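You operate a simulated robot arm through the tools that you are given. There is no shell and no other tool. Be economical: measure what you need, move in short steps, check, and stop when the job is done.

Carry out the task below with a simulated robot arm. There is one attempt and no reset: what you move stays moved.

Task
Prime the air out of the fuel and set the stop lever to RUN.
Fine: fuel valve and fuel vent screw open, pump the primer till no foam shows, vent closed, lever last; the valve stays open. The engine stays isolated; spill nothing.

It is judged by the outcome, as a careful person would: the job done as asked, and still so three seconds after it is handed in. It fails if anything else is knocked over, pushed out of place, dropped, spilled or broken.

Robot
A 7-joint arm with a two-finger parallel gripper, fixed in place. Base frame: the origin is at the foot of the arm, x ahead of it, y to its left, z up. Lengths are in m, angles in rad, forces in N, time in s.
With the tool pointing down near the work surface it reaches from about 0.26 to 0.68 m from the base axis. Its first joint turns from -1.152 to 1.152 rad. Payload 1.57 kg.
The tool frame sits at the grasp point between the pads (the TCP): z along the fingers, y along the line on which they close. The tips reach 0.03 m beyond it. The gripper opens to 0.11 m. The fingers are 0.024 m wide and 0.012 m thick; the gripper's body (0.048 by 0.112 m) begins 0.078 m behind the TCP.
Orientation is that of the tool frame in the base frame, as a unit quaternion [w, x, y, z]. With the fingers straight down and closing along the base's y, the tool's x points along the base's -x, its y along +y and its z along -z.

Tools
- The arm moves only by the tool move_arm. Its argument "moves" is a list that holds one entry, the list of rows, each a list of 7 numbers: the shift along the base's x, y, z in m, then the turn, a rotation vector about the base's x, y, z in rad, then the opening, from 0 (shut) to 1 (fully open). In form: [[[dx, dy, dz, wx, wy, wz, grip], ...]]. A call has 1 to 12 rows; each row is the pose to reach, as a shift and turn from the pose commanded when the call began. Each row takes 0.2 s and may step no farther than 0.05 m and 0.15 rad from the row before; otherwise, or with a gripper value out of range, the whole call is refused. Where a pose cannot be reached the arm comes as near as it can. A force on the tool above 90 N (or 10 N above the force at the start of the call, whichever is more), or a blocked arm, ends the call early, and 0.2 s more pass. Each finger travels about 0.108 m/s and halts on what it meets, pressing with about 37 N; the grip force reading is that of the motor and also rises with nothing between the fingers. The clock runs only during rows and for 0.2 s after the last one: add rows that repeat a pose to give the fingers time. It gives the time, the measured TCP pose, the force on the tool (base axes), the opening and the grip force at its end, in the units of the frame above (readings bear some noise).
- Cameras (640 x 400 px; columns grow to the right, rows downward): "scene" is fixed at [0.1801, -0.404, 1.4035]; the picture's right is [0.62, -0.78, 0.00], its down [-0.44, -0.35, -0.82] and it looks along [0.64, 0.51, -0.57] (base axes); focal length 346 px, centre (320, 200). "wrist" rides on the gripper at [0.07, 0.016, -0.141] in the tool frame; the picture's right is [-0.23, 0.97, 0.00], its down [-0.86, -0.20, -0.48] and it looks along [-0.47, -0.11, 0.88] (tool axes); focal length 222 px, centre (320, 200). There is no depth. A picture from a camera that has moved, and an enlarged one, comes with that camera's place and axes in the base frame and with its lens.
- camera(camera): a new picture of that camera. It takes no simulated time.
- enlarge(camera, box): a new picture of the part [left, top, right, bottom] of that camera's present view, enlarged. It takes no simulated time.
- hand_in(): hands the job in; it is judged then, once.

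Work in short steps. Places have to be worked out from the pictures, the camera data and where the tool is seen: move nearer, look again, correct. Check each grasp and each placing, and mend what went wrong. You have 120 turns and 84 pictures in all, those below and enlarged ones among them. Open the gripper and draw the arm clear of the work before you hand the job in, unless the task says otherwise; then end with one line.

The tools are called as a command line: name --argument value ..., lists and objects as JSON in quotes. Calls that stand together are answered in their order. move_arm: Moves the arm, as the interface text tells. Its arguments: {"type":"object","properties":{"moves":{"type":"array"}},"required":["moves"]} The other tools are called the same way: camera (camera) takes a picture; enlarge (camera, box) takes an enlarged picture of a part of a camera's view; hand_in () hands the job in.

At the start:

```text
time_s: 0.0
tool_pos: [0.4014, -0.0642, 1.135]
ee_rot: [0.0, -0.001, 1.0, 0.0]
contact_force: [0.3, 0.5, 1.0]
grip_width: 0.11
gripper_force: 0.1
```

scene: 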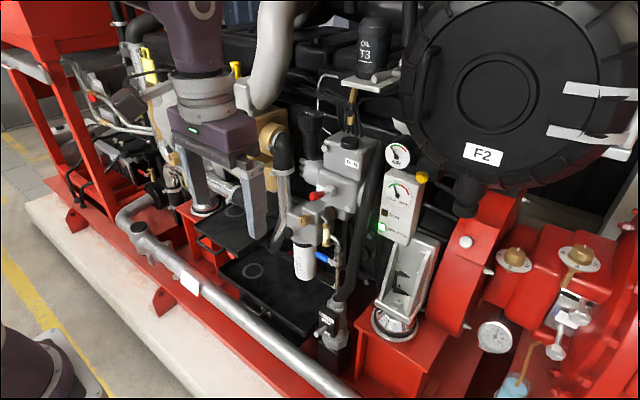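
wrist: 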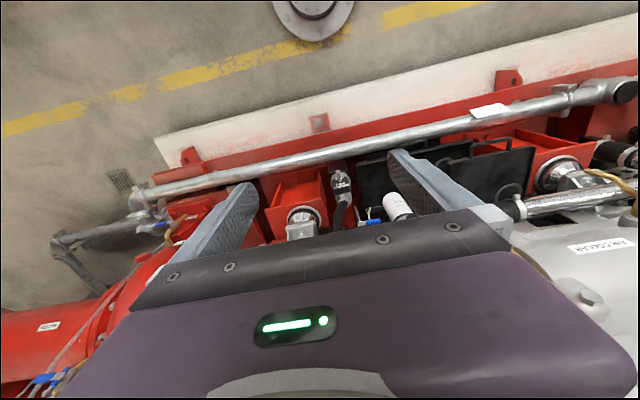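

The scene shows an engine with a fuel filter assembly in the centre. I enlarge the areas likely to hold the valve, vent, primer and lever.

enlarge --camera "scene" --box '[260, 90, 420, 190]'

enlarge --camera "scene" --box '[260, 170, 420, 270]'

enlarge --camera "scene" --box '[260, 260, 460, 385]'

enlarge --camera "scene" --box '[440, 210, 640, 400]'

```text
4.00 times, centred on (340, 140) of scene
camera zoom: at [0.1801, -0.404, 1.4035], right [0.62, -0.78, 0.0], down [-0.44, -0.35, -0.82], along [0.64, 0.51, -0.57], focal length 1382 px, centre (240, 440)
```

zoom: 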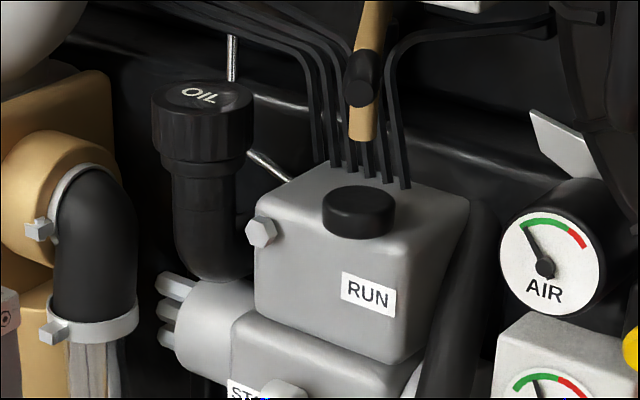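

```text
4.00 times, centred on (340, 220) of scene
camera zoom: at [0.1801, -0.404, 1.4035], right [0.62, -0.78, 0.0], down [-0.44, -0.35, -0.82], along [0.64, 0.51, -0.57], focal length 1382 px, centre (240, 120)
```

zoom: 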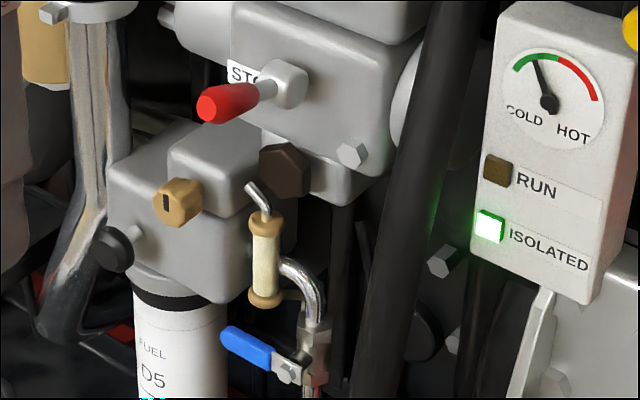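

```text
3.20 times, centred on (360, 322) of scene
camera zoom: at [0.1801, -0.404, 1.4035], right [0.62, -0.78, 0.0], down [-0.44, -0.35, -0.82], along [0.64, 0.51, -0.57], focal length 1106 px, centre (192, -192)
```

zoom: 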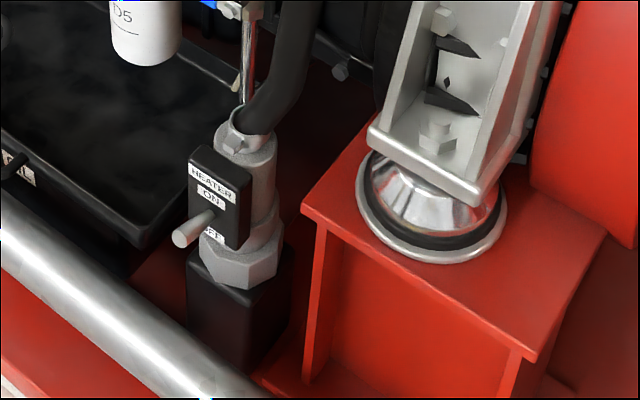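

```text
2.11 times, centred on (540, 305) of scene
camera zoom: at [0.1801, -0.404, 1.4035], right [0.62, -0.78, 0.0], down [-0.44, -0.35, -0.82], along [0.64, 0.51, -0.57], focal length 727 px, centre (-143, -21)
```

zoom: 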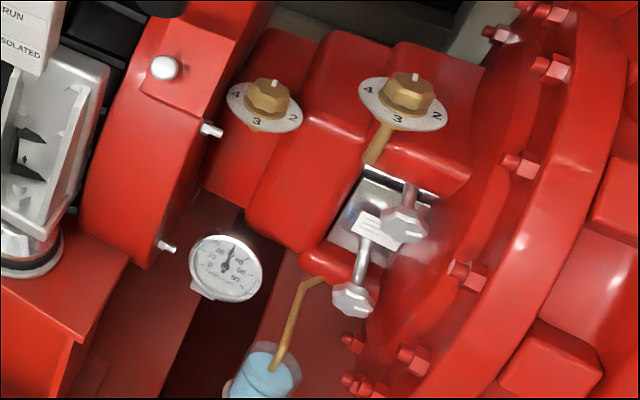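

The fuel group is: blue-handled fuel valve, sight tube (cream = foam), brass slotted vent screw, black knob (perhaps the primer) on the filter head, and the red lever at STOP. Triangulating, this lies near x≈0.75, y≈0.1, z≈0.65–0.9, facing −x. I pitch the tool up to horizontal, pointing +x.

move_arm --moves '[[[0, 0, 0, 0, -0.143, 0, 1], [0, 0, 0, 0, -0.286, 0, 1], [0, 0, 0, 0, -0.429, 0, 1], [0, 0, 0, 0, -0.571, 0, 1], [0, 0, 0, 0, -0.714, 0, 1], [0, 0, 0, 0, -0.857, 0, 1], [0, 0, 0, 0, -1.0, 0, 1], [0, 0, 0, 0, -1.143, 0, 1], [0, 0, 0, 0, -1.286, 0, 1], [0, 0, 0, 0, -1.429, 0, 1], [0, 0, 0, 0, -1.571, 0, 1], [0, 0, 0, 0, -1.571, 0, 1]]]'

camera --camera "scene"

camera --camera "wrist"

```text
time_s: 2.6
tool_pos: [0.4209, -0.1716, 1.1974]
ee_rot: [0.707, -0.002, 0.707, 0.002]
contact_force: [-0.2, -0.6, 0.4]
grip_width: 0.1099
gripper_force: 0.0
out of reach, approached as far as the arm can: row 7, 8, 9, 10, 11, 12
```

```text
77 pictures are left
```

scene: 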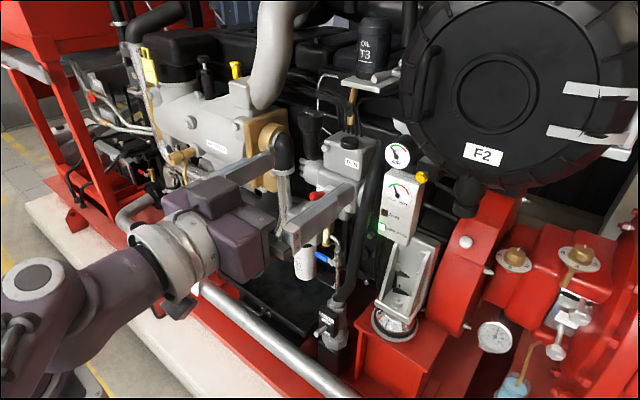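

```text
76 pictures are left
camera wrist: at [0.2789, -0.1555, 1.1274], right [0.0, 0.97, 0.23], down [-0.48, -0.2, 0.86], along [0.88, -0.11, 0.47], focal length 222 px, centre (320, 200)
```

wrist: 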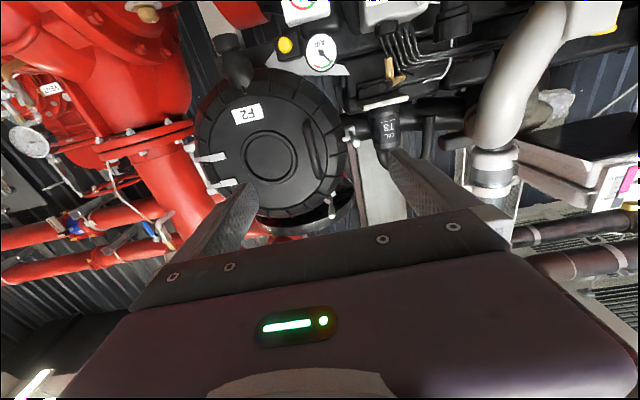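

Tool is horizontal now. I lower it and shift left to look at the fuel group from the front.

move_arm --moves '[[[0, 0.02, -0.04, 0, 0, 0, 0.3], [0, 0.04, -0.08, 0, 0, 0, 0.3], [0, 0.06, -0.12, 0, 0, 0, 0.3], [0, 0.08, -0.16, 0, 0, 0, 0.3], [0, 0.1, -0.2, 0, 0, 0, 0.3], [0, 0.12, -0.24, 0, 0, 0, 0.3], [0, 0.14, -0.28, 0, 0, 0, 0.3], [0, 0.14, -0.28, 0, 0, 0, 0.3]]]'

camera --camera "wrist"

```text
time_s: 3.9
tool_pos: [0.4255, -0.2169, 1.0677]
ee_rot: [0.674, -0.081, 0.732, -0.056]
contact_force: [0.8, 0.3, -0.5]
grip_width: 0.0332
gripper_force: 0.1
out of reach, approached as far as the arm can: row 1, 2, 3, 4, 5, 6
stopped in row 6: the arm was blocked; the commanded pose is now the measured one
```

```text
75 pictures are left
camera wrist: at [0.2783, -0.2193, 1.0085], right [-0.03, 1.0, 0.04], down [-0.4, -0.04, 0.91], along [0.92, 0.01, 0.4], focal length 222 px, centre (320, 200)
```

wrist: 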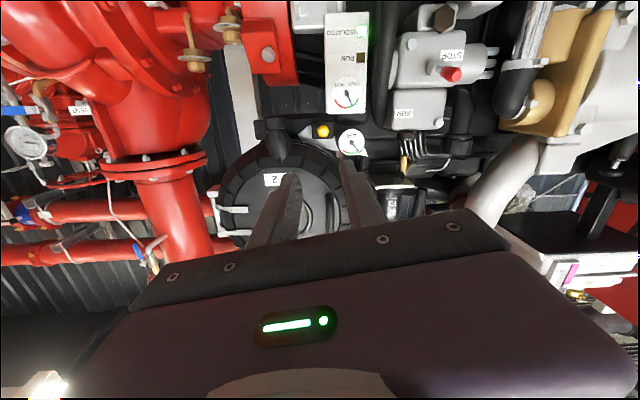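

Likely the wrist is too close to the base there. I extend forward while coming left in open space, watching the result.

move_arm --moves '[[[0.04, 0.02, 0, 0, 0, 0, 0.3], [0.08, 0.04, 0, 0, 0, 0, 0.3], [0.12, 0.06, 0, 0, 0, 0, 0.3], [0.12, 0.06, 0, 0, 0, 0, 0.3]]]'

camera --camera "scene"

```text
time_s: 4.4
tool_pos: [0.4372, -0.2152, 1.0837]
ee_rot: [0.65, -0.122, 0.744, -0.094]
contact_force: [-0.2, -0.2, 0.6]
grip_width: 0.0329
gripper_force: 0.1
out of reach, approached as far as the arm can: row 1, 2
stopped in row 2: the arm was blocked; the commanded pose is now the measured one
```

```text
74 pictures are left
```

scene: 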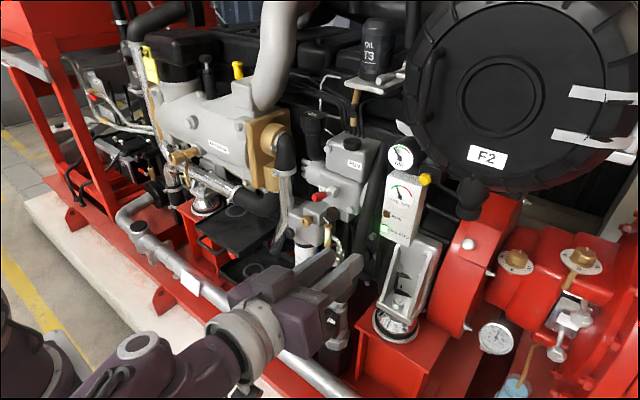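

No contact; it's a joint limit. I pitch the tool back down a bit while raising it and coming left, then will extend.

move_arm --moves '[[[0, 0.02, 0.03, 0, 0.12, 0, 0.3], [0, 0.04, 0.05, 0, 0.24, 0, 0.3], [0.01, 0.07, 0.06, 0, 0.36, 0, 0.3], [0.03, 0.1, 0.06, 0, 0.48, 0, 0.3], [0.06, 0.13, 0.06, 0, 0.6, 0, 0.3], [0.09, 0.16, 0.06, 0, 0.7, 0, 0.3], [0.09, 0.16, 0.06, 0, 0.7, 0, 0.3]]]'

camera --camera "scene"

```text
time_s: 6.0
tool_pos: [0.5316, -0.0607, 1.1408]
ee_rot: [0.356, -0.14, 0.923, -0.044]
contact_force: [-0.3, 0.1, -0.5]
grip_width: 0.0332
gripper_force: 0.1
out of reach, approached as far as the arm can: row 4
```

```text
73 pictures are left
```

scene: 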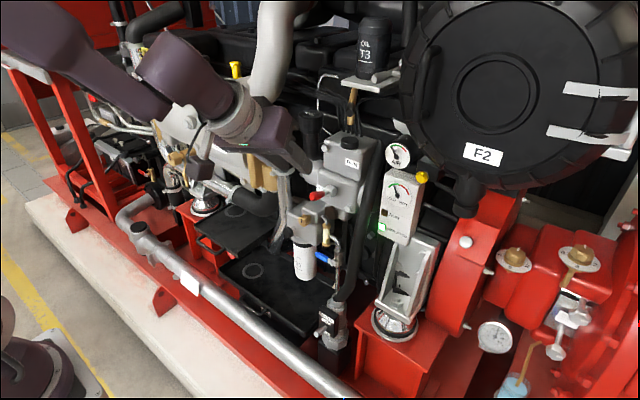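

Good: the arm is now elbow-up. I straighten the roll, set pitch ~0.5 rad below horizontal, and drop 10 cm for a level look at the group.

move_arm --moves '[[[0, 0.02, -0.03, 0.055, -0.083, -0.05, 0.3], [0, 0.04, -0.06, 0.11, -0.166, -0.1, 0.3], [0, 0.06, -0.09, 0.165, -0.25, -0.15, 0.3], [0, 0.08, -0.12, 0.22, -0.332, -0.198, 0.3], [0, 0.08, -0.12, 0.22, -0.332, -0.198, 0.3]]]'

camera --camera "wrist"

```text
time_s: 7.2
tool_pos: [0.5313, 0.0163, 1.0177]
ee_rot: [0.51, 0.001, 0.86, -0.002]
contact_force: [0.7, -0.1, 0.2]
grip_width: 0.0331
gripper_force: 0.1
out of reach, approached as far as the arm can: row 1
```

```text
72 pictures are left
camera wrist: at [0.3731, 0.0334, 1.0243], right [0.11, 0.97, 0.2], down [-0.01, -0.2, 0.98], along [0.99, -0.11, -0.01], focal length 222 px, centre (320, 200)
```

wrist: 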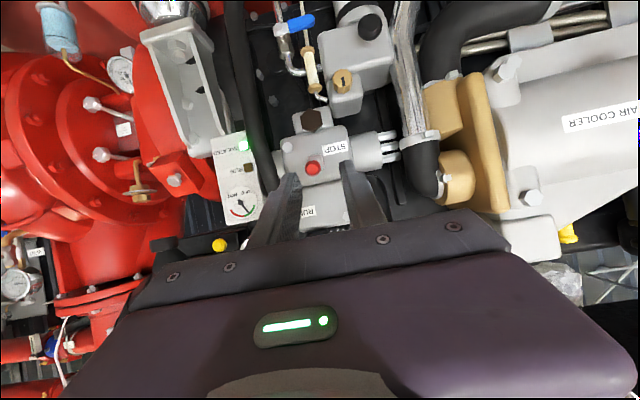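

Good view (upside down). Enlarging the fuel group in both cameras to triangulate.

enlarge --camera "wrist" --box '[250, 0, 410, 100]'

enlarge --camera "wrist" --box '[250, 90, 410, 230]'

enlarge --camera "scene" --box '[280, 190, 360, 290]'

```text
4.00 times, centred on (330, 50) of wrist
camera zoom: at [0.3731, 0.0334, 1.0243], right [0.11, 0.97, 0.2], down [-0.01, -0.2, 0.98], along [0.99, -0.11, -0.01], focal length 888 px, centre (280, 800)
```

zoom: 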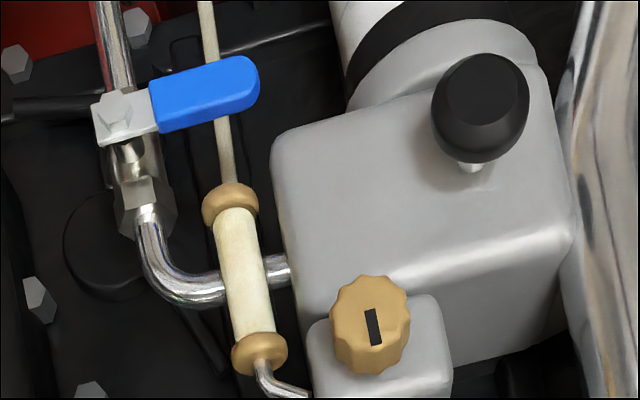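

```text
2.86 times, centred on (330, 160) of wrist
camera zoom: at [0.3731, 0.0334, 1.0243], right [0.11, 0.97, 0.2], down [-0.01, -0.2, 0.98], along [0.99, -0.11, -0.01], focal length 635 px, centre (291, 314)
```

zoom: 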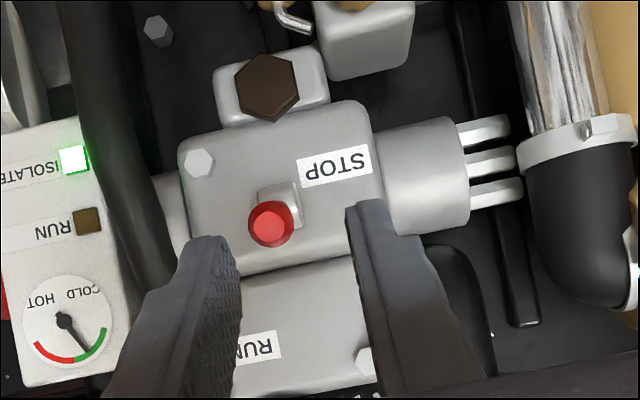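

```text
4.00 times, centred on (320, 240) of scene
camera zoom: at [0.18, -0.4041, 1.4035], right [0.62, -0.78, 0.0], down [-0.44, -0.35, -0.82], along [0.64, 0.51, -0.57], focal length 1382 px, centre (320, 40)
```

zoom: 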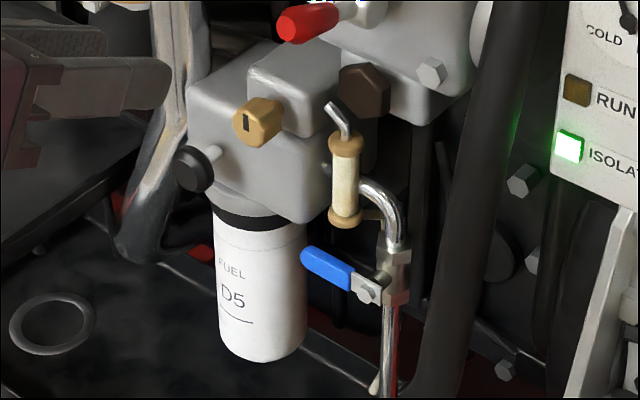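

Triangulated (base frame): vent screw ≈(0.703,0.065,0.854); primer knob ≈(0.692,0.116,0.794), axis −x; valve pivot ≈(0.720,−0.014,0.737), blue handle reaching +y to ≈0.042; stop-lever tip ≈(0.661,0.001,0.976), hub (0.733,0.003,0.953). First the valve: I roll the tool 90° so the fingers close vertically, and lower to a stand-off.

move_arm --moves '[[[0, 0, -0.01, 0.135, -0.0214, -0.049, 0.36], [0, 0, -0.02, 0.269, -0.0428, -0.098, 0.36], [0, 0, -0.03, 0.404, -0.064, -0.147, 0.36], [0, 0, -0.04, 0.538, -0.0856, -0.196, 0.36], [0.0, 0, -0.06, 0.673, -0.107, -0.245, 0.36], [0.01, 0, -0.08, 0.807, -0.128, -0.295, 0.36], [0.015, 0, -0.1, 0.942, -0.15, -0.344, 0.36], [0.02, 0, -0.12, 1.076, -0.171, -0.393, 0.36], [0.03, 0, -0.14, 1.211, -0.1925, -0.442, 0.36], [0.03, 0, -0.16, 1.345, -0.214, -0.491, 0.36], [0.03, 0, -0.18, 1.48, -0.2353, -0.54, 0.36], [0.03, 0, -0.18, 1.48, -0.2353, -0.54, 0.36]]]'

camera --camera "wrist"

camera --camera "scene"

```text
time_s: 9.8
tool_pos: [0.5599, 0.0183, 0.8395]
ee_rot: [0.448, 0.547, 0.548, 0.447]
contact_force: [0.4, -0.7, -0.5]
grip_width: 0.0397
gripper_force: 0.0
out of reach, approached as far as the arm can: row 2, 3, 4, 5, 6
```

```text
68 pictures are left
camera wrist: at [0.4235, 0.0866, 0.8831], right [0.19, -0.23, 0.95], down [-0.51, -0.86, -0.1], along [0.84, -0.47, -0.28], focal length 222 px, centre (320, 200)
```

wrist: 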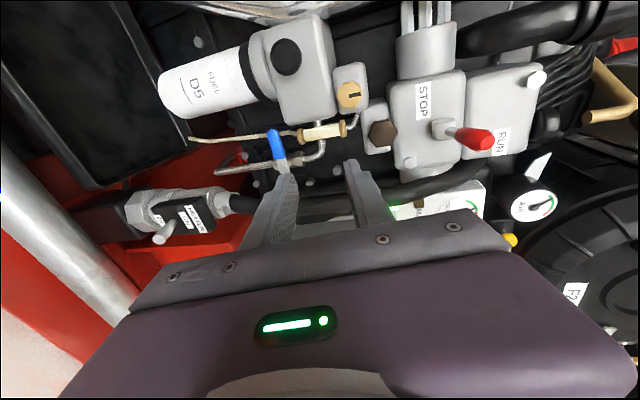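

```text
67 pictures are left
```

scene: 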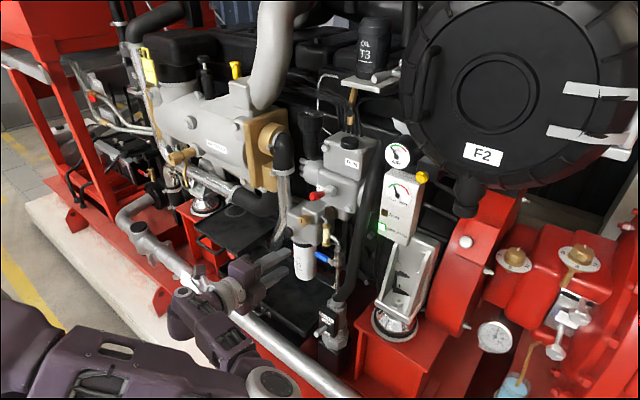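

Camera now on the left side gives a good side view. I enlarge to refine the handle's position.

enlarge --camera "wrist" --box '[220, 70, 380, 190]'

```text
3.33 times, centred on (300, 130) of wrist
camera zoom: at [0.4235, 0.0866, 0.8831], right [0.19, -0.23, 0.95], down [-0.51, -0.86, -0.1], along [0.84, -0.47, -0.28], focal length 740 px, centre (387, 433)
```

zoom: 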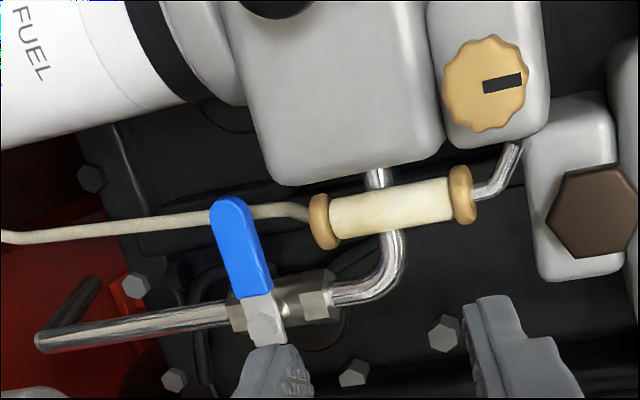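

Refined: handle at z≈0.742, y 0…0.042, pivot (0.718,−0.0145,0.742). I approach to 4 cm short of it with a fork opening of ~33 mm.

move_arm --moves '[[[0.02, 0.003, -0.03, 0, 0, 0, 0.31], [0.045, 0.005, -0.055, 0, 0, 0, 0.31], [0.07, 0.007, -0.075, 0, 0, 0, 0.31], [0.095, 0.007, -0.083, 0, 0, 0, 0.31], [0.095, 0.007, -0.083, 0, 0, 0, 0.31]]]'

enlarge --camera "wrist" --box '[200, 70, 440, 230]'

camera --camera "scene"

```text
time_s: 11.0
tool_pos: [0.6524, 0.0221, 0.7545]
ee_rot: [0.446, 0.548, 0.549, 0.446]
contact_force: [-0.7, 0.5, -0.6]
grip_width: 0.0343
gripper_force: 0.0
```

```text
2.50 times, centred on (320, 150) of wrist
camera zoom: at [0.5166, 0.0919, 0.7991], right [0.2, -0.23, 0.95], down [-0.51, -0.86, -0.1], along [0.84, -0.47, -0.28], focal length 555 px, centre (320, 325)
```

zoom: 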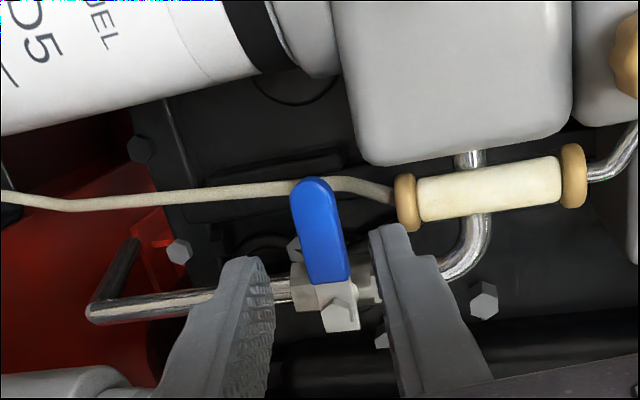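

```text
64 pictures are left
```

scene: 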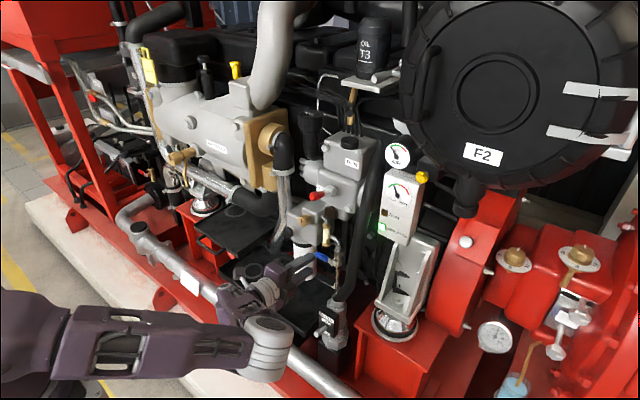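

The handle sits between the fingertips' lines. I advance 42 mm so the tips straddle it, staying in front of the sight tube.

move_arm --moves '[[[0.02, 0.002, -0.003, 0, 0, 0, 0.31], [0.042, 0.003, -0.006, 0, 0, 0, 0.31], [0.042, 0.003, -0.006, 0, 0, 0, 0.31]]]'

enlarge --camera "wrist" --box '[200, 70, 440, 230]'

enlarge --camera "scene" --box '[260, 200, 380, 300]'

```text
time_s: 11.8
tool_pos: [0.6975, 0.0252, 0.7479]
ee_rot: [0.447, 0.547, 0.548, 0.448]
contact_force: [0.6, -0.3, -0.3]
grip_width: 0.034
gripper_force: 0.0
```

```text
2.50 times, centred on (320, 150) of wrist
camera zoom: at [0.5605, 0.0946, 0.7928], right [0.2, -0.23, 0.95], down [-0.51, -0.86, -0.1], along [0.84, -0.47, -0.28], focal length 555 px, centre (320, 325)
```

zoom: 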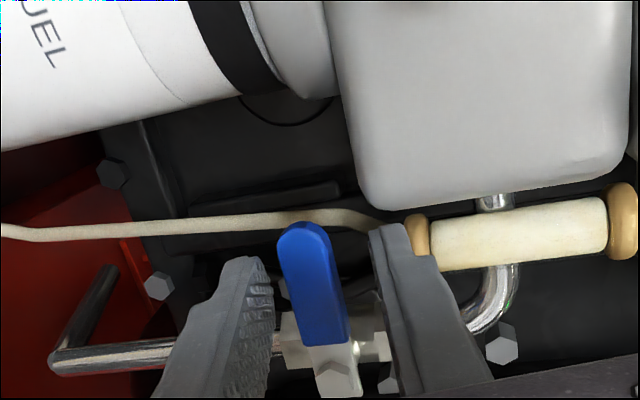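

```text
4.00 times, centred on (320, 250) of scene
camera zoom: at [0.1801, -0.404, 1.4035], right [0.62, -0.78, 0.0], down [-0.44, -0.35, -0.82], along [0.64, 0.51, -0.57], focal length 1382 px, centre (320, 0)
```

zoom: 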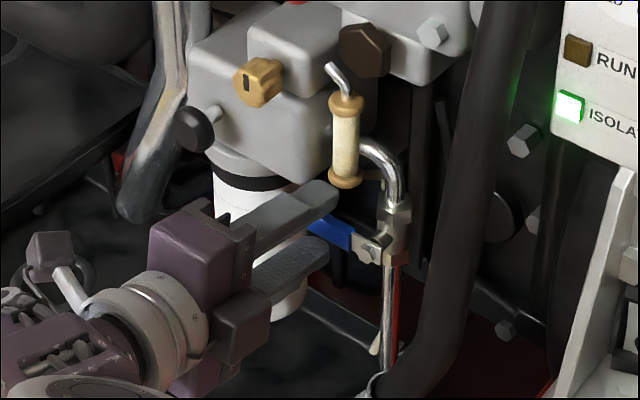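

Fingers look around the handle. I close to test the grip.

move_arm --moves '[[[0, 0, 0, 0, 0, 0, 0.2], [0, 0, 0, 0, 0, 0, 0.1], [0, 0, 0, 0, 0, 0, 0.1]]]'

enlarge --camera "wrist" --box '[200, 70, 440, 230]'

```text
time_s: 12.6
tool_pos: [0.6967, 0.0245, 0.7472]
ee_rot: [0.446, 0.548, 0.549, 0.447]
contact_force: [-7.3, -1.8, -11.1]
grip_width: 0.0222
gripper_force: 6.3
```

```text
2.50 times, centred on (320, 150) of wrist
camera zoom: at [0.5598, 0.0947, 0.7921], right [0.2, -0.23, 0.95], down [-0.51, -0.86, -0.1], along [0.84, -0.47, -0.28], focal length 555 px, centre (320, 325)
```

zoom: 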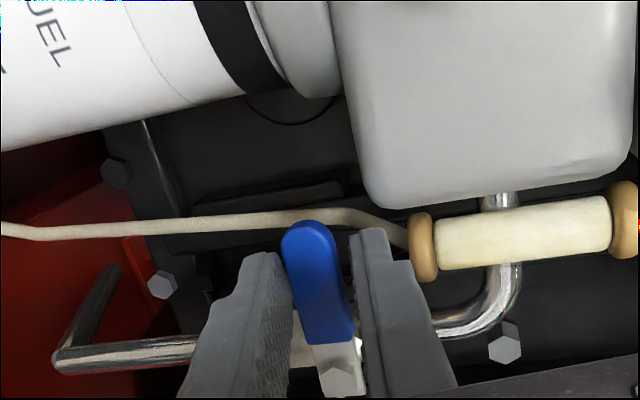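

Handle is held (22 mm). I relax to a near-fit and rotate it about the pivot downward by 0.45 rad, checking force.

move_arm --moves '[[[0, 0.0005, -0.0059, -0.15, 0, 0, 0.21], [0, 0, -0.0118, -0.3, 0, 0, 0.21], [0, -0.0013, -0.0176, -0.45, 0, 0, 0.21], [0, -0.0013, -0.0176, -0.45, 0, 0, 0.21]]]'

enlarge --camera "wrist" --box '[200, 70, 440, 230]'

```text
time_s: 13.6
tool_pos: [0.6972, 0.0262, 0.7324]
ee_rot: [0.558, 0.433, 0.634, 0.314]
contact_force: [-0.1, 0.3, 0.8]
grip_width: 0.0239
gripper_force: 0.2
```

```text
2.50 times, centred on (320, 150) of wrist
camera zoom: at [0.5603, 0.1069, 0.7421], right [0.19, 0.21, 0.96], down [-0.51, -0.81, 0.28], along [0.84, -0.54, -0.05], focal length 555 px, centre (320, 325)
```

zoom: 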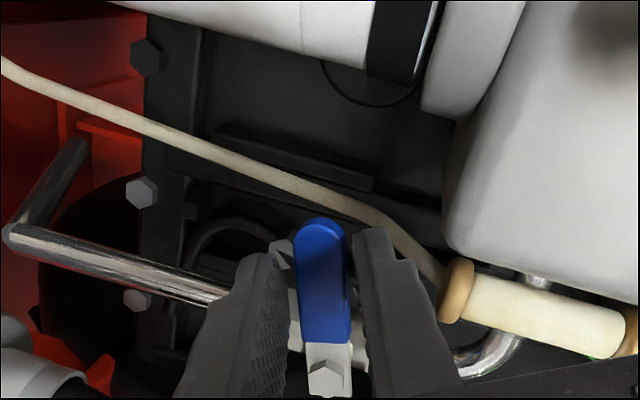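

The valve turns freely downward. Continuing the arc to 90°.

move_arm --moves '[[[0, -0.0021, -0.0054, -0.15, 0, 0, 0.2], [0, -0.0051, -0.0106, -0.3, 0, 0, 0.2], [0, -0.0088, -0.0152, -0.45, 0, 0, 0.2], [0, -0.0131, -0.0192, -0.6, 0, 0, 0.2], [0, -0.018, -0.0225, -0.75, 0, 0, 0.2], [0, -0.0233, -0.0252, -0.9, 0, 0, 0.2], [0, -0.0289, -0.0269, -1.05, 0, 0, 0.2], [0, -0.0317, -0.0274, -1.12, 0, 0, 0.2], [0, -0.0317, -0.0274, -1.12, 0, 0, 0.2]]]'

enlarge --camera "wrist" --box '[200, 70, 440, 230]'

enlarge --camera "scene" --box '[260, 200, 380, 300]'

```text
time_s: 15.6
tool_pos: [0.6966, -0.005, 0.7053]
ee_rot: [0.703, 0.07, 0.704, -0.072]
contact_force: [-0.6, 0.5, -0.5]
grip_width: 0.0223
gripper_force: 0.3
```

```text
2.50 times, centred on (320, 150) of wrist
camera zoom: at [0.5605, 0.0383, 0.6359], right [0.2, 0.95, 0.23], down [-0.51, -0.1, 0.86], along [0.84, -0.28, 0.47], focal length 555 px, centre (320, 325)
```

zoom: 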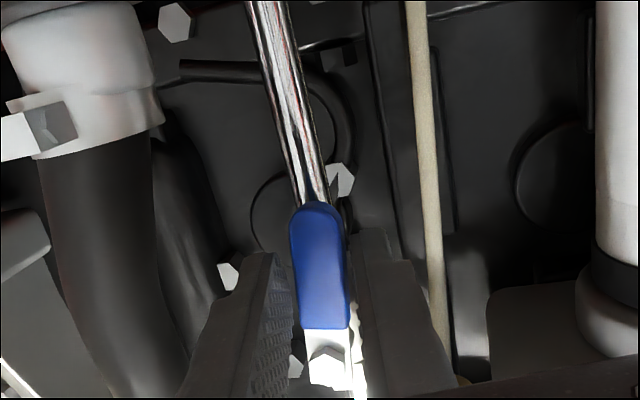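

```text
4.00 times, centred on (320, 250) of scene
camera zoom: at [0.1801, -0.404, 1.4035], right [0.62, -0.78, 0.0], down [-0.44, -0.35, -0.82], along [0.64, 0.51, -0.57], focal length 1382 px, centre (320, 0)
```

zoom: 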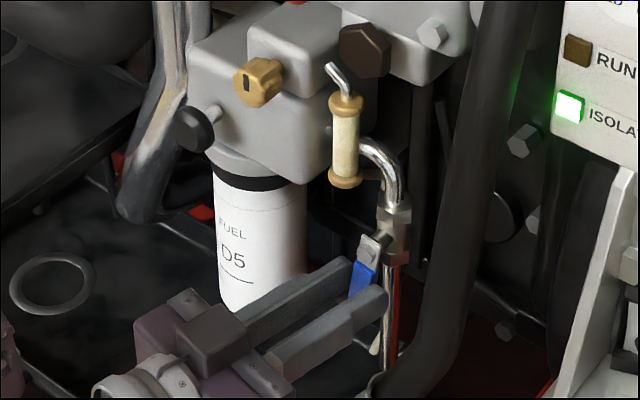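

The handle is nearly in line with the pipe. I nudge it slightly further to make sure it's at full open.

move_arm --moves '[[[0, -0.0035, 0, -0.08, 0, 0, 0.19], [0, -0.0035, 0, -0.08, 0, 0, 0.19]]]'

enlarge --camera "wrist" --box '[260, 70, 380, 230]'

```text
time_s: 16.2
tool_pos: [0.6973, -0.0099, 0.7054]
ee_rot: [0.706, 0.043, 0.7, -0.1]
contact_force: [0.8, -0.2, 0.2]
grip_width: 0.0212
gripper_force: 0.1
```

```text
2.50 times, centred on (320, 150) of wrist
camera zoom: at [0.5604, 0.0289, 0.6329], right [0.2, 0.97, 0.15], down [-0.51, -0.03, 0.86], along [0.84, -0.24, 0.49], focal length 555 px, centre (320, 325)
```

zoom: 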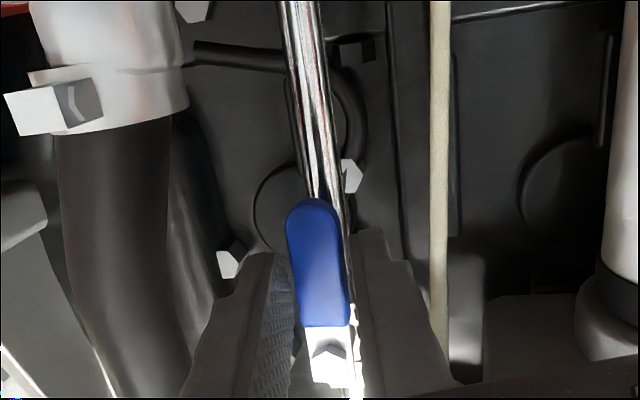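

By triangulation the handle is vertical within ~1°: valve open. I release and back straight out.

move_arm --moves '[[[0, 0, 0, 0, 0, 0, 0.34], [-0.03, 0, 0, 0, 0, 0, 0.34], [-0.07, 0, 0.01, 0, 0, 0, 0.34], [-0.11, 0.005, 0.03, 0, 0, 0, 0.34], [-0.11, 0.005, 0.03, 0, 0, 0, 0.34]]]'

camera --camera "scene"

```text
time_s: 17.4
tool_pos: [0.5878, -0.0016, 0.7337]
ee_rot: [0.706, 0.043, 0.7, -0.1]
contact_force: [0.5, 0.4, -0.3]
grip_width: 0.0371
gripper_force: 0.1
```

```text
56 pictures are left
```

scene: 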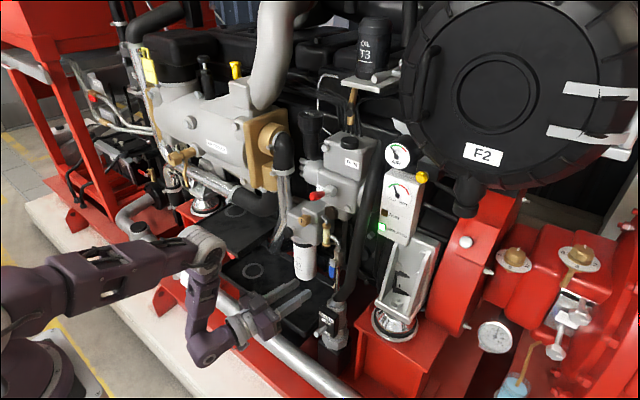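

Now I raise and roll to the vent screw stand-off, fingers closing vertically, tool level.

move_arm --moves '[[[0, 0.005, 0.015, 0.137, -0.013, 0.014, 0.5], [0, 0.01, 0.03, 0.274, -0.026, 0.028, 0.5], [0, 0.015, 0.045, 0.411, -0.039, 0.042, 0.5], [0, 0.02, 0.06, 0.549, -0.051, 0.056, 0.5], [0, 0.03, 0.075, 0.686, -0.064, 0.07, 0.5], [0, 0.04, 0.09, 0.823, -0.077, 0.084, 0.5], [0, 0.05, 0.1, 0.96, -0.09, 0.098, 0.5], [0, 0.06, 0.11, 1.097, -0.103, 0.112, 0.5], [0, 0.066, 0.12, 1.235, -0.116, 0.126, 0.5], [0.01, 0.066, 0.12, 1.372, -0.128, 0.14, 0.5], [0.022, 0.066, 0.12, 1.509, -0.141, 0.154, 0.5], [0.022, 0.066, 0.12, 1.646, -0.154, 0.168, 0.5]]]'

enlarge --camera "wrist" --box '[200, 50, 440, 210]'

```text
time_s: 20.0
tool_pos: [0.6084, 0.0634, 0.856]
ee_rot: [0.499, 0.5, 0.499, 0.502]
contact_force: [0.0, -0.8, -1.0]
grip_width: 0.0549
gripper_force: 0.0
```

```text
2.50 times, centred on (320, 130) of wrist
camera zoom: at [0.4662, 0.1323, 0.873], right [0.0, -0.23, 0.97], down [-0.48, -0.86, -0.2], along [0.88, -0.46, -0.11], focal length 555 px, centre (320, 375)
```

zoom: 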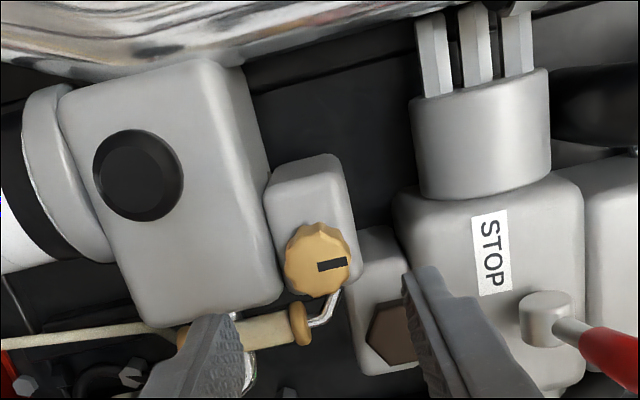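

Knob centre refined ≈(0.70,0.066,0.855), ~29 mm across. I advance with a ~42 mm opening until tips are ~x 0.70, watching for contact with the block.

move_arm --moves '[[[0.02, 0.002, -0.001, 0, 0, 0, 0.4], [0.04, 0.002, -0.001, 0, 0, 0, 0.39], [0.058, 0.002, -0.001, 0, 0, 0, 0.39], [0.066, 0.002, -0.001, 0, 0, 0, 0.39], [0.066, 0.002, -0.001, 0, 0, 0, 0.39]]]'

enlarge --camera "wrist" --box '[240, 90, 400, 210]'

enlarge --camera "scene" --box '[250, 170, 370, 270]'

```text
time_s: 21.2
tool_pos: [0.6749, 0.062, 0.8536]
ee_rot: [0.499, 0.5, 0.499, 0.502]
contact_force: [-0.3, -0.4, 0.2]
grip_width: 0.0428
gripper_force: 0.1
```

```text
3.33 times, centred on (320, 150) of wrist
camera zoom: at [0.5323, 0.1317, 0.8708], right [0.0, -0.23, 0.97], down [-0.48, -0.86, -0.2], along [0.88, -0.46, -0.11], focal length 740 px, centre (320, 367)
```

zoom: 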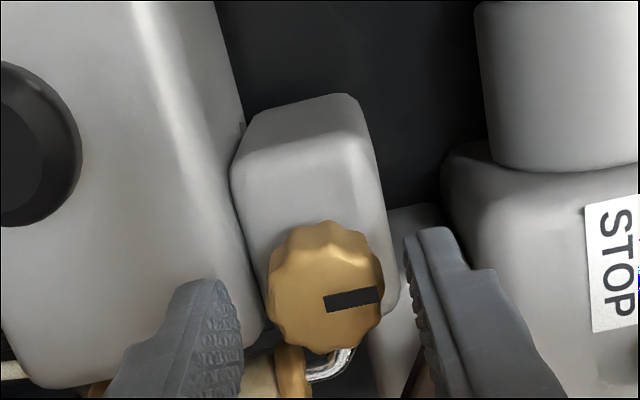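

```text
4.00 times, centred on (310, 220) of scene
camera zoom: at [0.1801, -0.404, 1.4035], right [0.62, -0.78, 0.0], down [-0.44, -0.35, -0.82], along [0.64, 0.51, -0.57], focal length 1382 px, centre (360, 120)
```

zoom: 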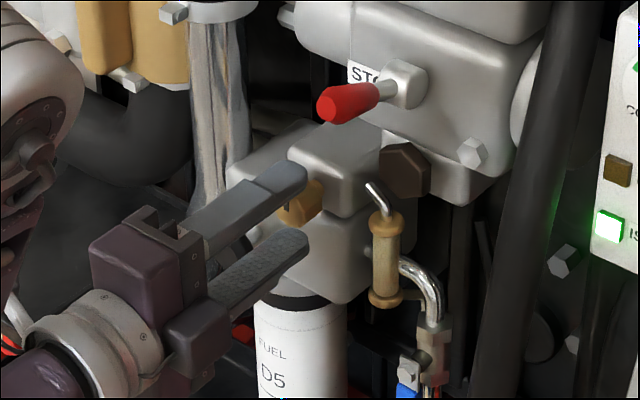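

The sight tube already looks tanner. I centre on the knob (+6 mm y, +2 mm z), advance 6 mm, then close.

move_arm --moves '[[[0.0, 0.006, 0.002, 0, 0, 0, 0.39], [0.006, 0.006, 0.002, 0, 0, 0, 0.39], [0.006, 0.006, 0.002, 0, 0, 0, 0.3], [0.006, 0.006, 0.002, 0, 0, 0, 0.2], [0.006, 0.006, 0.002, 0, 0, 0, 0.2]]]'

enlarge --camera "wrist" --box '[240, 90, 400, 210]'

```text
time_s: 22.4
tool_pos: [0.6801, 0.0681, 0.8549]
ee_rot: [0.5, 0.499, 0.5, 0.501]
contact_force: [8.7, -0.6, -9.3]
grip_width: 0.0277
gripper_force: 37.2
```

```text
3.33 times, centred on (320, 150) of wrist
camera zoom: at [0.5382, 0.137, 0.8725], right [0.0, -0.23, 0.97], down [-0.48, -0.86, -0.2], along [0.88, -0.46, -0.11], focal length 740 px, centre (320, 367)
```

zoom: 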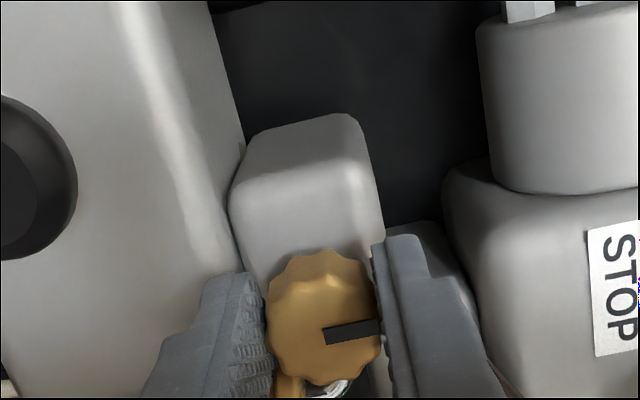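

Knob gripped (27.7 mm, 37 N). I turn it counter-clockwise (negative about x) 0.45 rad as a test.

move_arm --moves '[[[0, 0, 0, -0.15, 0, 0, 0.2], [0, 0, 0, -0.3, 0, 0, 0.2], [0, 0, 0, -0.45, 0, 0, 0.2], [0, 0, 0, -0.45, 0, 0, 0.2]]]'

enlarge --camera "wrist" --box '[240, 90, 400, 210]'

```text
time_s: 23.4
tool_pos: [0.6813, 0.0671, 0.8548]
ee_rot: [0.597, 0.377, 0.601, 0.374]
contact_force: [25.0, -15.6, -29.7]
grip_width: 0.0279
gripper_force: 38.0
```

```text
3.33 times, centred on (320, 150) of wrist
camera zoom: at [0.5382, 0.1372, 0.8393], right [0.0, 0.22, 0.98], down [-0.48, -0.86, 0.2], along [0.88, -0.47, 0.1], focal length 740 px, centre (320, 367)
```

zoom: 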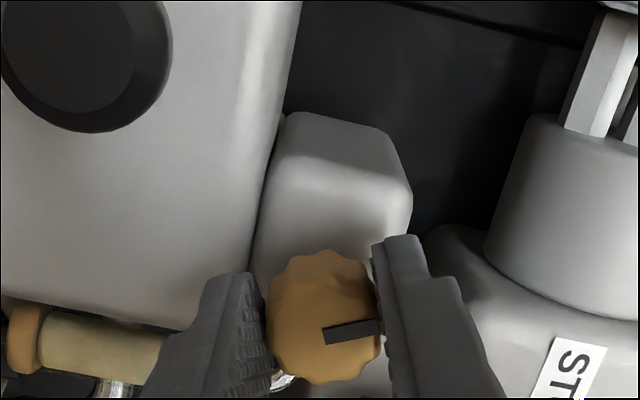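

The knob turns with the fingers; side force suggests the axis is a couple of mm lower. I continue with that correction.

move_arm --moves '[[[0.001, -0.001, -0.002, 0, 0, 0, 0.2], [0.001, -0.001, -0.002, -0.15, 0, 0, 0.2], [0.001, -0.001, -0.002, -0.3, 0, 0, 0.2], [0.001, -0.001, -0.002, -0.45, 0, 0, 0.2], [0.001, -0.001, -0.002, -0.6, 0, 0, 0.2], [0.001, -0.001, -0.002, -0.6, 0, 0, 0.2]]]'

enlarge --camera "wrist" --box '[220, 60, 420, 210]'

```text
time_s: 24.8
tool_pos: [0.6805, 0.0665, 0.8528]
ee_rot: [0.682, 0.183, 0.685, 0.18]
contact_force: [-18.9, -28.1, -21.3]
grip_width: 0.028
gripper_force: 38.4
```

```text
2.67 times, centred on (320, 135) of wrist
camera zoom: at [0.5383, 0.1149, 0.801], right [0.01, 0.73, 0.68], down [-0.48, -0.6, 0.65], along [0.88, -0.33, 0.35], focal length 592 px, centre (320, 373)
```

zoom: 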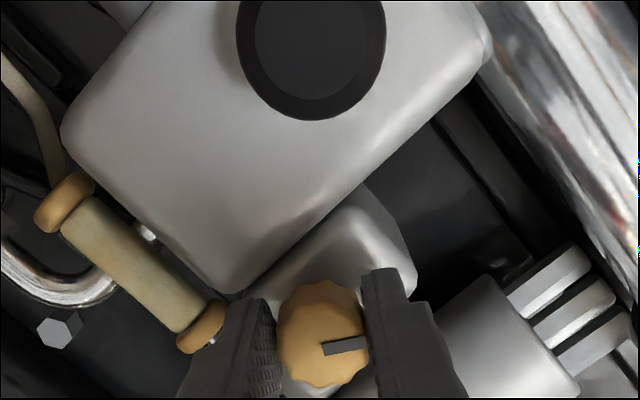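

About 60° open. Continue to ~100°, easing sideways in the force direction.

move_arm --moves '[[[0, -0.003, -0.001, -0.05, 0, 0, 0.2], [0, -0.003, -0.001, -0.2, 0, 0, 0.2], [0, -0.003, -0.001, -0.35, 0, 0, 0.2], [0, -0.003, -0.001, -0.5, 0, 0, 0.2], [0, -0.003, -0.001, -0.6, 0, 0, 0.2], [0, -0.003, -0.001, -0.6, 0, 0, 0.2]]]'

enlarge --camera "wrist" --box '[220, 60, 420, 210]'

enlarge --camera "scene" --box '[270, 180, 370, 280]'

```text
time_s: 26.2
tool_pos: [0.6809, 0.0638, 0.8526]
ee_rot: [0.705, -0.027, 0.708, -0.029]
contact_force: [-18.1, -27.0, -17.1]
grip_width: 0.0278
gripper_force: 38.3
```

```text
2.67 times, centred on (320, 135) of wrist
camera zoom: at [0.5387, 0.0744, 0.7822], right [0.0, 0.99, 0.15], down [-0.48, -0.13, 0.87], along [0.88, -0.07, 0.47], focal length 592 px, centre (320, 373)
```

zoom: 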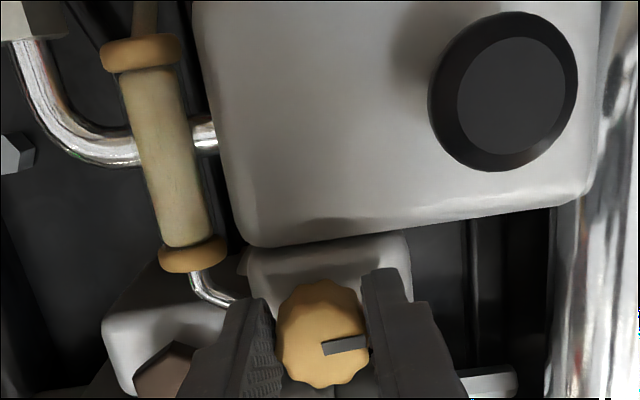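

```text
4.00 times, centred on (320, 230) of scene
camera zoom: at [0.18, -0.4046, 1.4033], right [0.62, -0.78, 0.0], down [-0.44, -0.35, -0.82], along [0.64, 0.51, -0.57], focal length 1382 px, centre (320, 80)
```

zoom: 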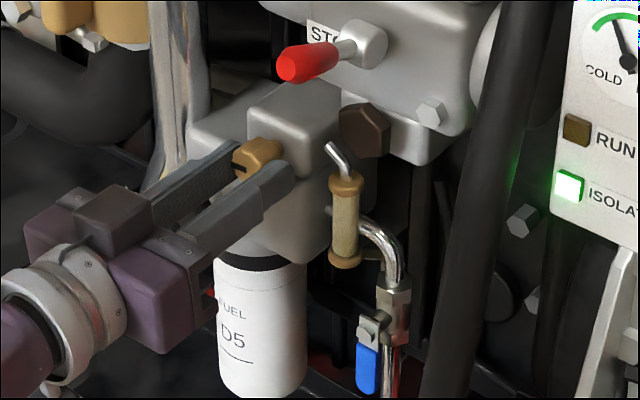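

Mark now points +y (≈95° turned), still moving freely. I turn some more to see whether it reaches a stop.

move_arm --moves '[[[0, -0.003, -0.001, -0.05, 0, 0, 0.2], [0, -0.003, -0.001, -0.2, 0, 0, 0.2], [0, -0.003, -0.001, -0.35, 0, 0, 0.2], [0, -0.003, -0.001, -0.5, 0, 0, 0.2], [0, -0.003, -0.001, -0.65, 0, 0, 0.2], [0, -0.003, -0.001, -0.75, 0, 0, 0.2], [0, -0.003, -0.001, -0.75, 0, 0, 0.2]]]'

enlarge --camera "wrist" --box '[220, 60, 420, 210]'

```text
time_s: 27.8
tool_pos: [0.6833, 0.0645, 0.8571]
ee_rot: [0.65, -0.283, 0.645, -0.285]
contact_force: [-5.9, -14.2, 17.4]
grip_width: 0.027
gripper_force: 37.8
```

```text
2.67 times, centred on (320, 135) of wrist
camera zoom: at [0.5407, 0.0228, 0.7957], right [0.0, 0.83, -0.56], down [-0.48, 0.49, 0.72], along [0.88, 0.27, 0.4], focal length 592 px, centre (320, 373)
```

zoom: 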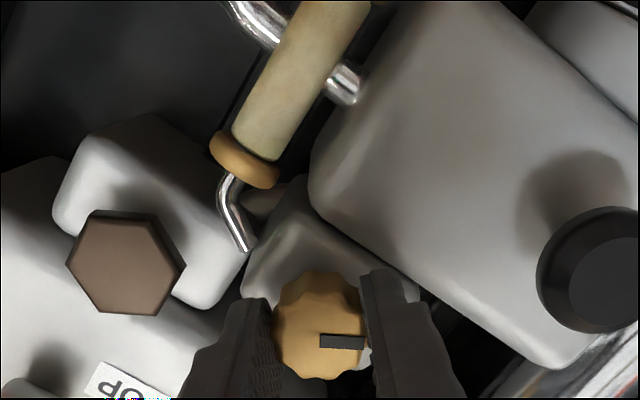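

Turned ~125–135° and the knob slipped slightly in the grip, so it seems near its stop: vent open. Release and back away.

move_arm --moves '[[[0, 0, 0, 0, 0, 0, 0.4], [0, 0, 0, 0, 0, 0, 0.4], [-0.03, 0, 0, 0, 0, 0, 0.4], [-0.07, 0, 0, 0, 0, 0, 0.4], [-0.09, 0, 0, 0, 0, 0, 0.4], [-0.09, 0, 0, 0, 0, 0, 0.4]]]'

enlarge --camera "wrist" --box '[200, 40, 480, 210]'

enlarge --camera "scene" --box '[270, 180, 370, 280]'

```text
time_s: 29.2
tool_pos: [0.5892, 0.0629, 0.8517]
ee_rot: [0.647, -0.285, 0.648, -0.284]
contact_force: [0.0, 0.2, -0.1]
grip_width: 0.0443
gripper_force: 0.1
```

```text
2.29 times, centred on (340, 125) of wrist
camera zoom: at [0.4466, 0.022, 0.7935], right [0.0, 0.83, -0.56], down [-0.48, 0.49, 0.73], along [0.88, 0.27, 0.39], focal length 508 px, centre (274, 371)
```

zoom: 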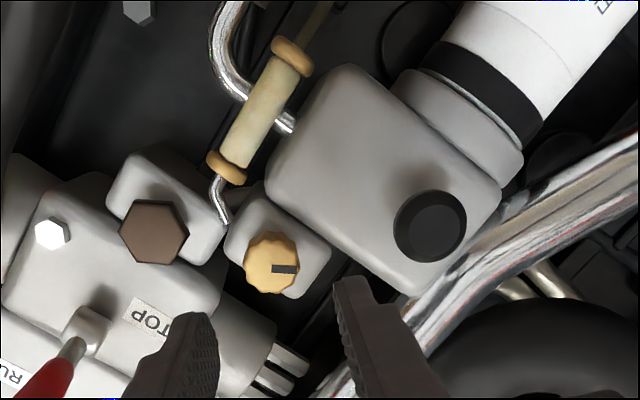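

```text
4.00 times, centred on (320, 230) of scene
camera zoom: at [0.1801, -0.404, 1.4035], right [0.62, -0.78, 0.0], down [-0.44, -0.35, -0.82], along [0.64, 0.51, -0.57], focal length 1382 px, centre (320, 80)
```

zoom: 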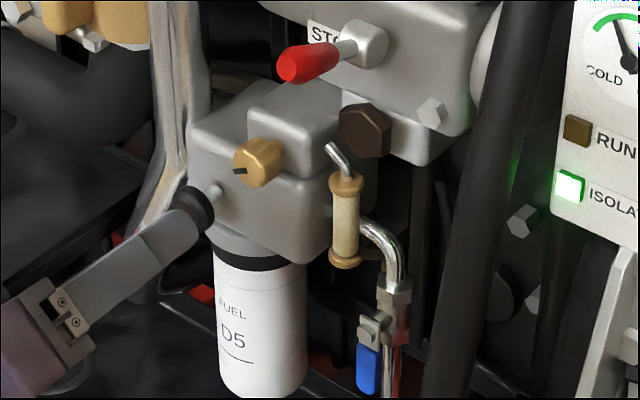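

Vent mark is now at ~124° from its start: open. Now the primer knob at ≈(0.69,0.115,0.795): I close the fingers and align in front of it.

move_arm --moves '[[[0, 0.02, -0.02, 0, 0, 0, 0], [0, 0.04, -0.04, 0, 0, 0, 0], [0.01, 0.052, -0.057, 0, 0, 0, 0], [0.03, 0.052, -0.057, 0, 0, 0, 0], [0.03, 0.052, -0.057, 0, 0, 0, 0]]]'

camera --camera "wrist"

enlarge --camera "scene" --box '[250, 180, 370, 280]'

```text
time_s: 30.4
tool_pos: [0.622, 0.1144, 0.7962]
ee_rot: [0.646, -0.285, 0.648, -0.285]
contact_force: [0.1, 0.6, -0.9]
grip_width: 0.0002
gripper_force: 21.3
```

```text
44 pictures are left
camera wrist: at [0.4786, 0.074, 0.7363], right [0.0, 0.83, -0.56], down [-0.48, 0.49, 0.73], along [0.88, 0.27, 0.39], focal length 222 px, centre (320, 200)
```

wrist: 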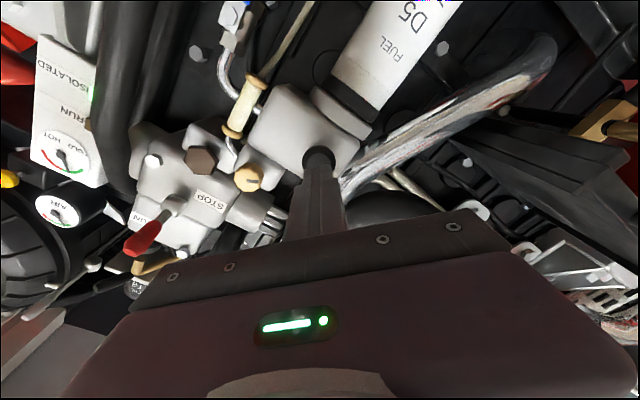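

```text
4.00 times, centred on (310, 230) of scene
camera zoom: at [0.1801, -0.404, 1.4035], right [0.62, -0.78, 0.0], down [-0.44, -0.35, -0.82], along [0.64, 0.51, -0.57], focal length 1382 px, centre (360, 80)
```

zoom: 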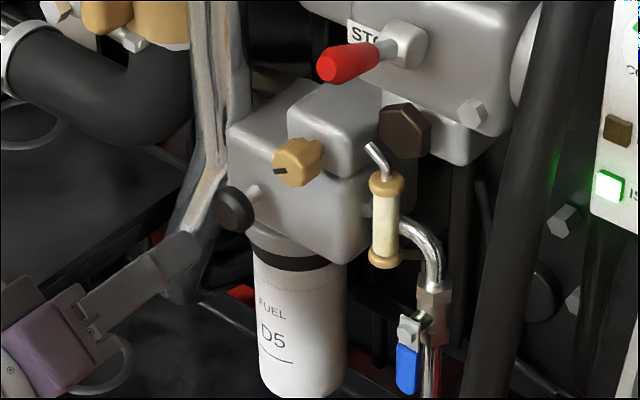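

Aligned with the knob. I push slowly along +x to learn its stroke.

move_arm --moves '[[[0.01, 0, 0, 0, 0, 0, 0], [0.02, 0, 0, 0, 0, 0, 0], [0.028, 0, 0, 0, 0, 0, 0], [0.036, 0, 0, 0, 0, 0, 0], [0.044, 0, 0, 0, 0, 0, 0]]]'

enlarge --camera "scene" --box '[250, 180, 370, 280]'

```text
time_s: 31.6
tool_pos: [0.6651, 0.1156, 0.7942]
ee_rot: [0.646, -0.284, 0.649, -0.284]
contact_force: [-6.7, -1.7, -1.0]
grip_width: 0.0
gripper_force: 21.3
```

```text
4.00 times, centred on (310, 230) of scene
camera zoom: at [0.1799, -0.404, 1.4035], right [0.62, -0.78, 0.0], down [-0.44, -0.35, -0.82], along [0.64, 0.51, -0.57], focal length 1382 px, centre (360, 80)
```

zoom: 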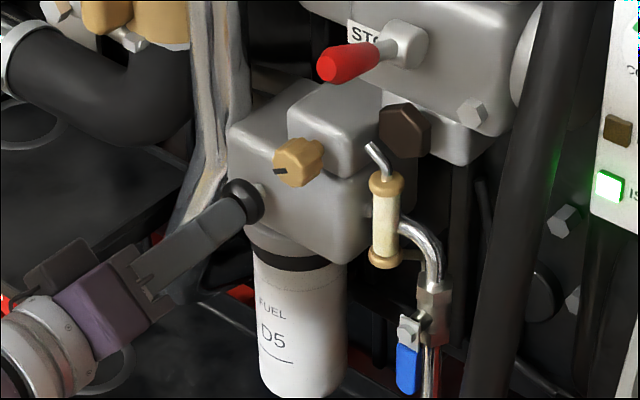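

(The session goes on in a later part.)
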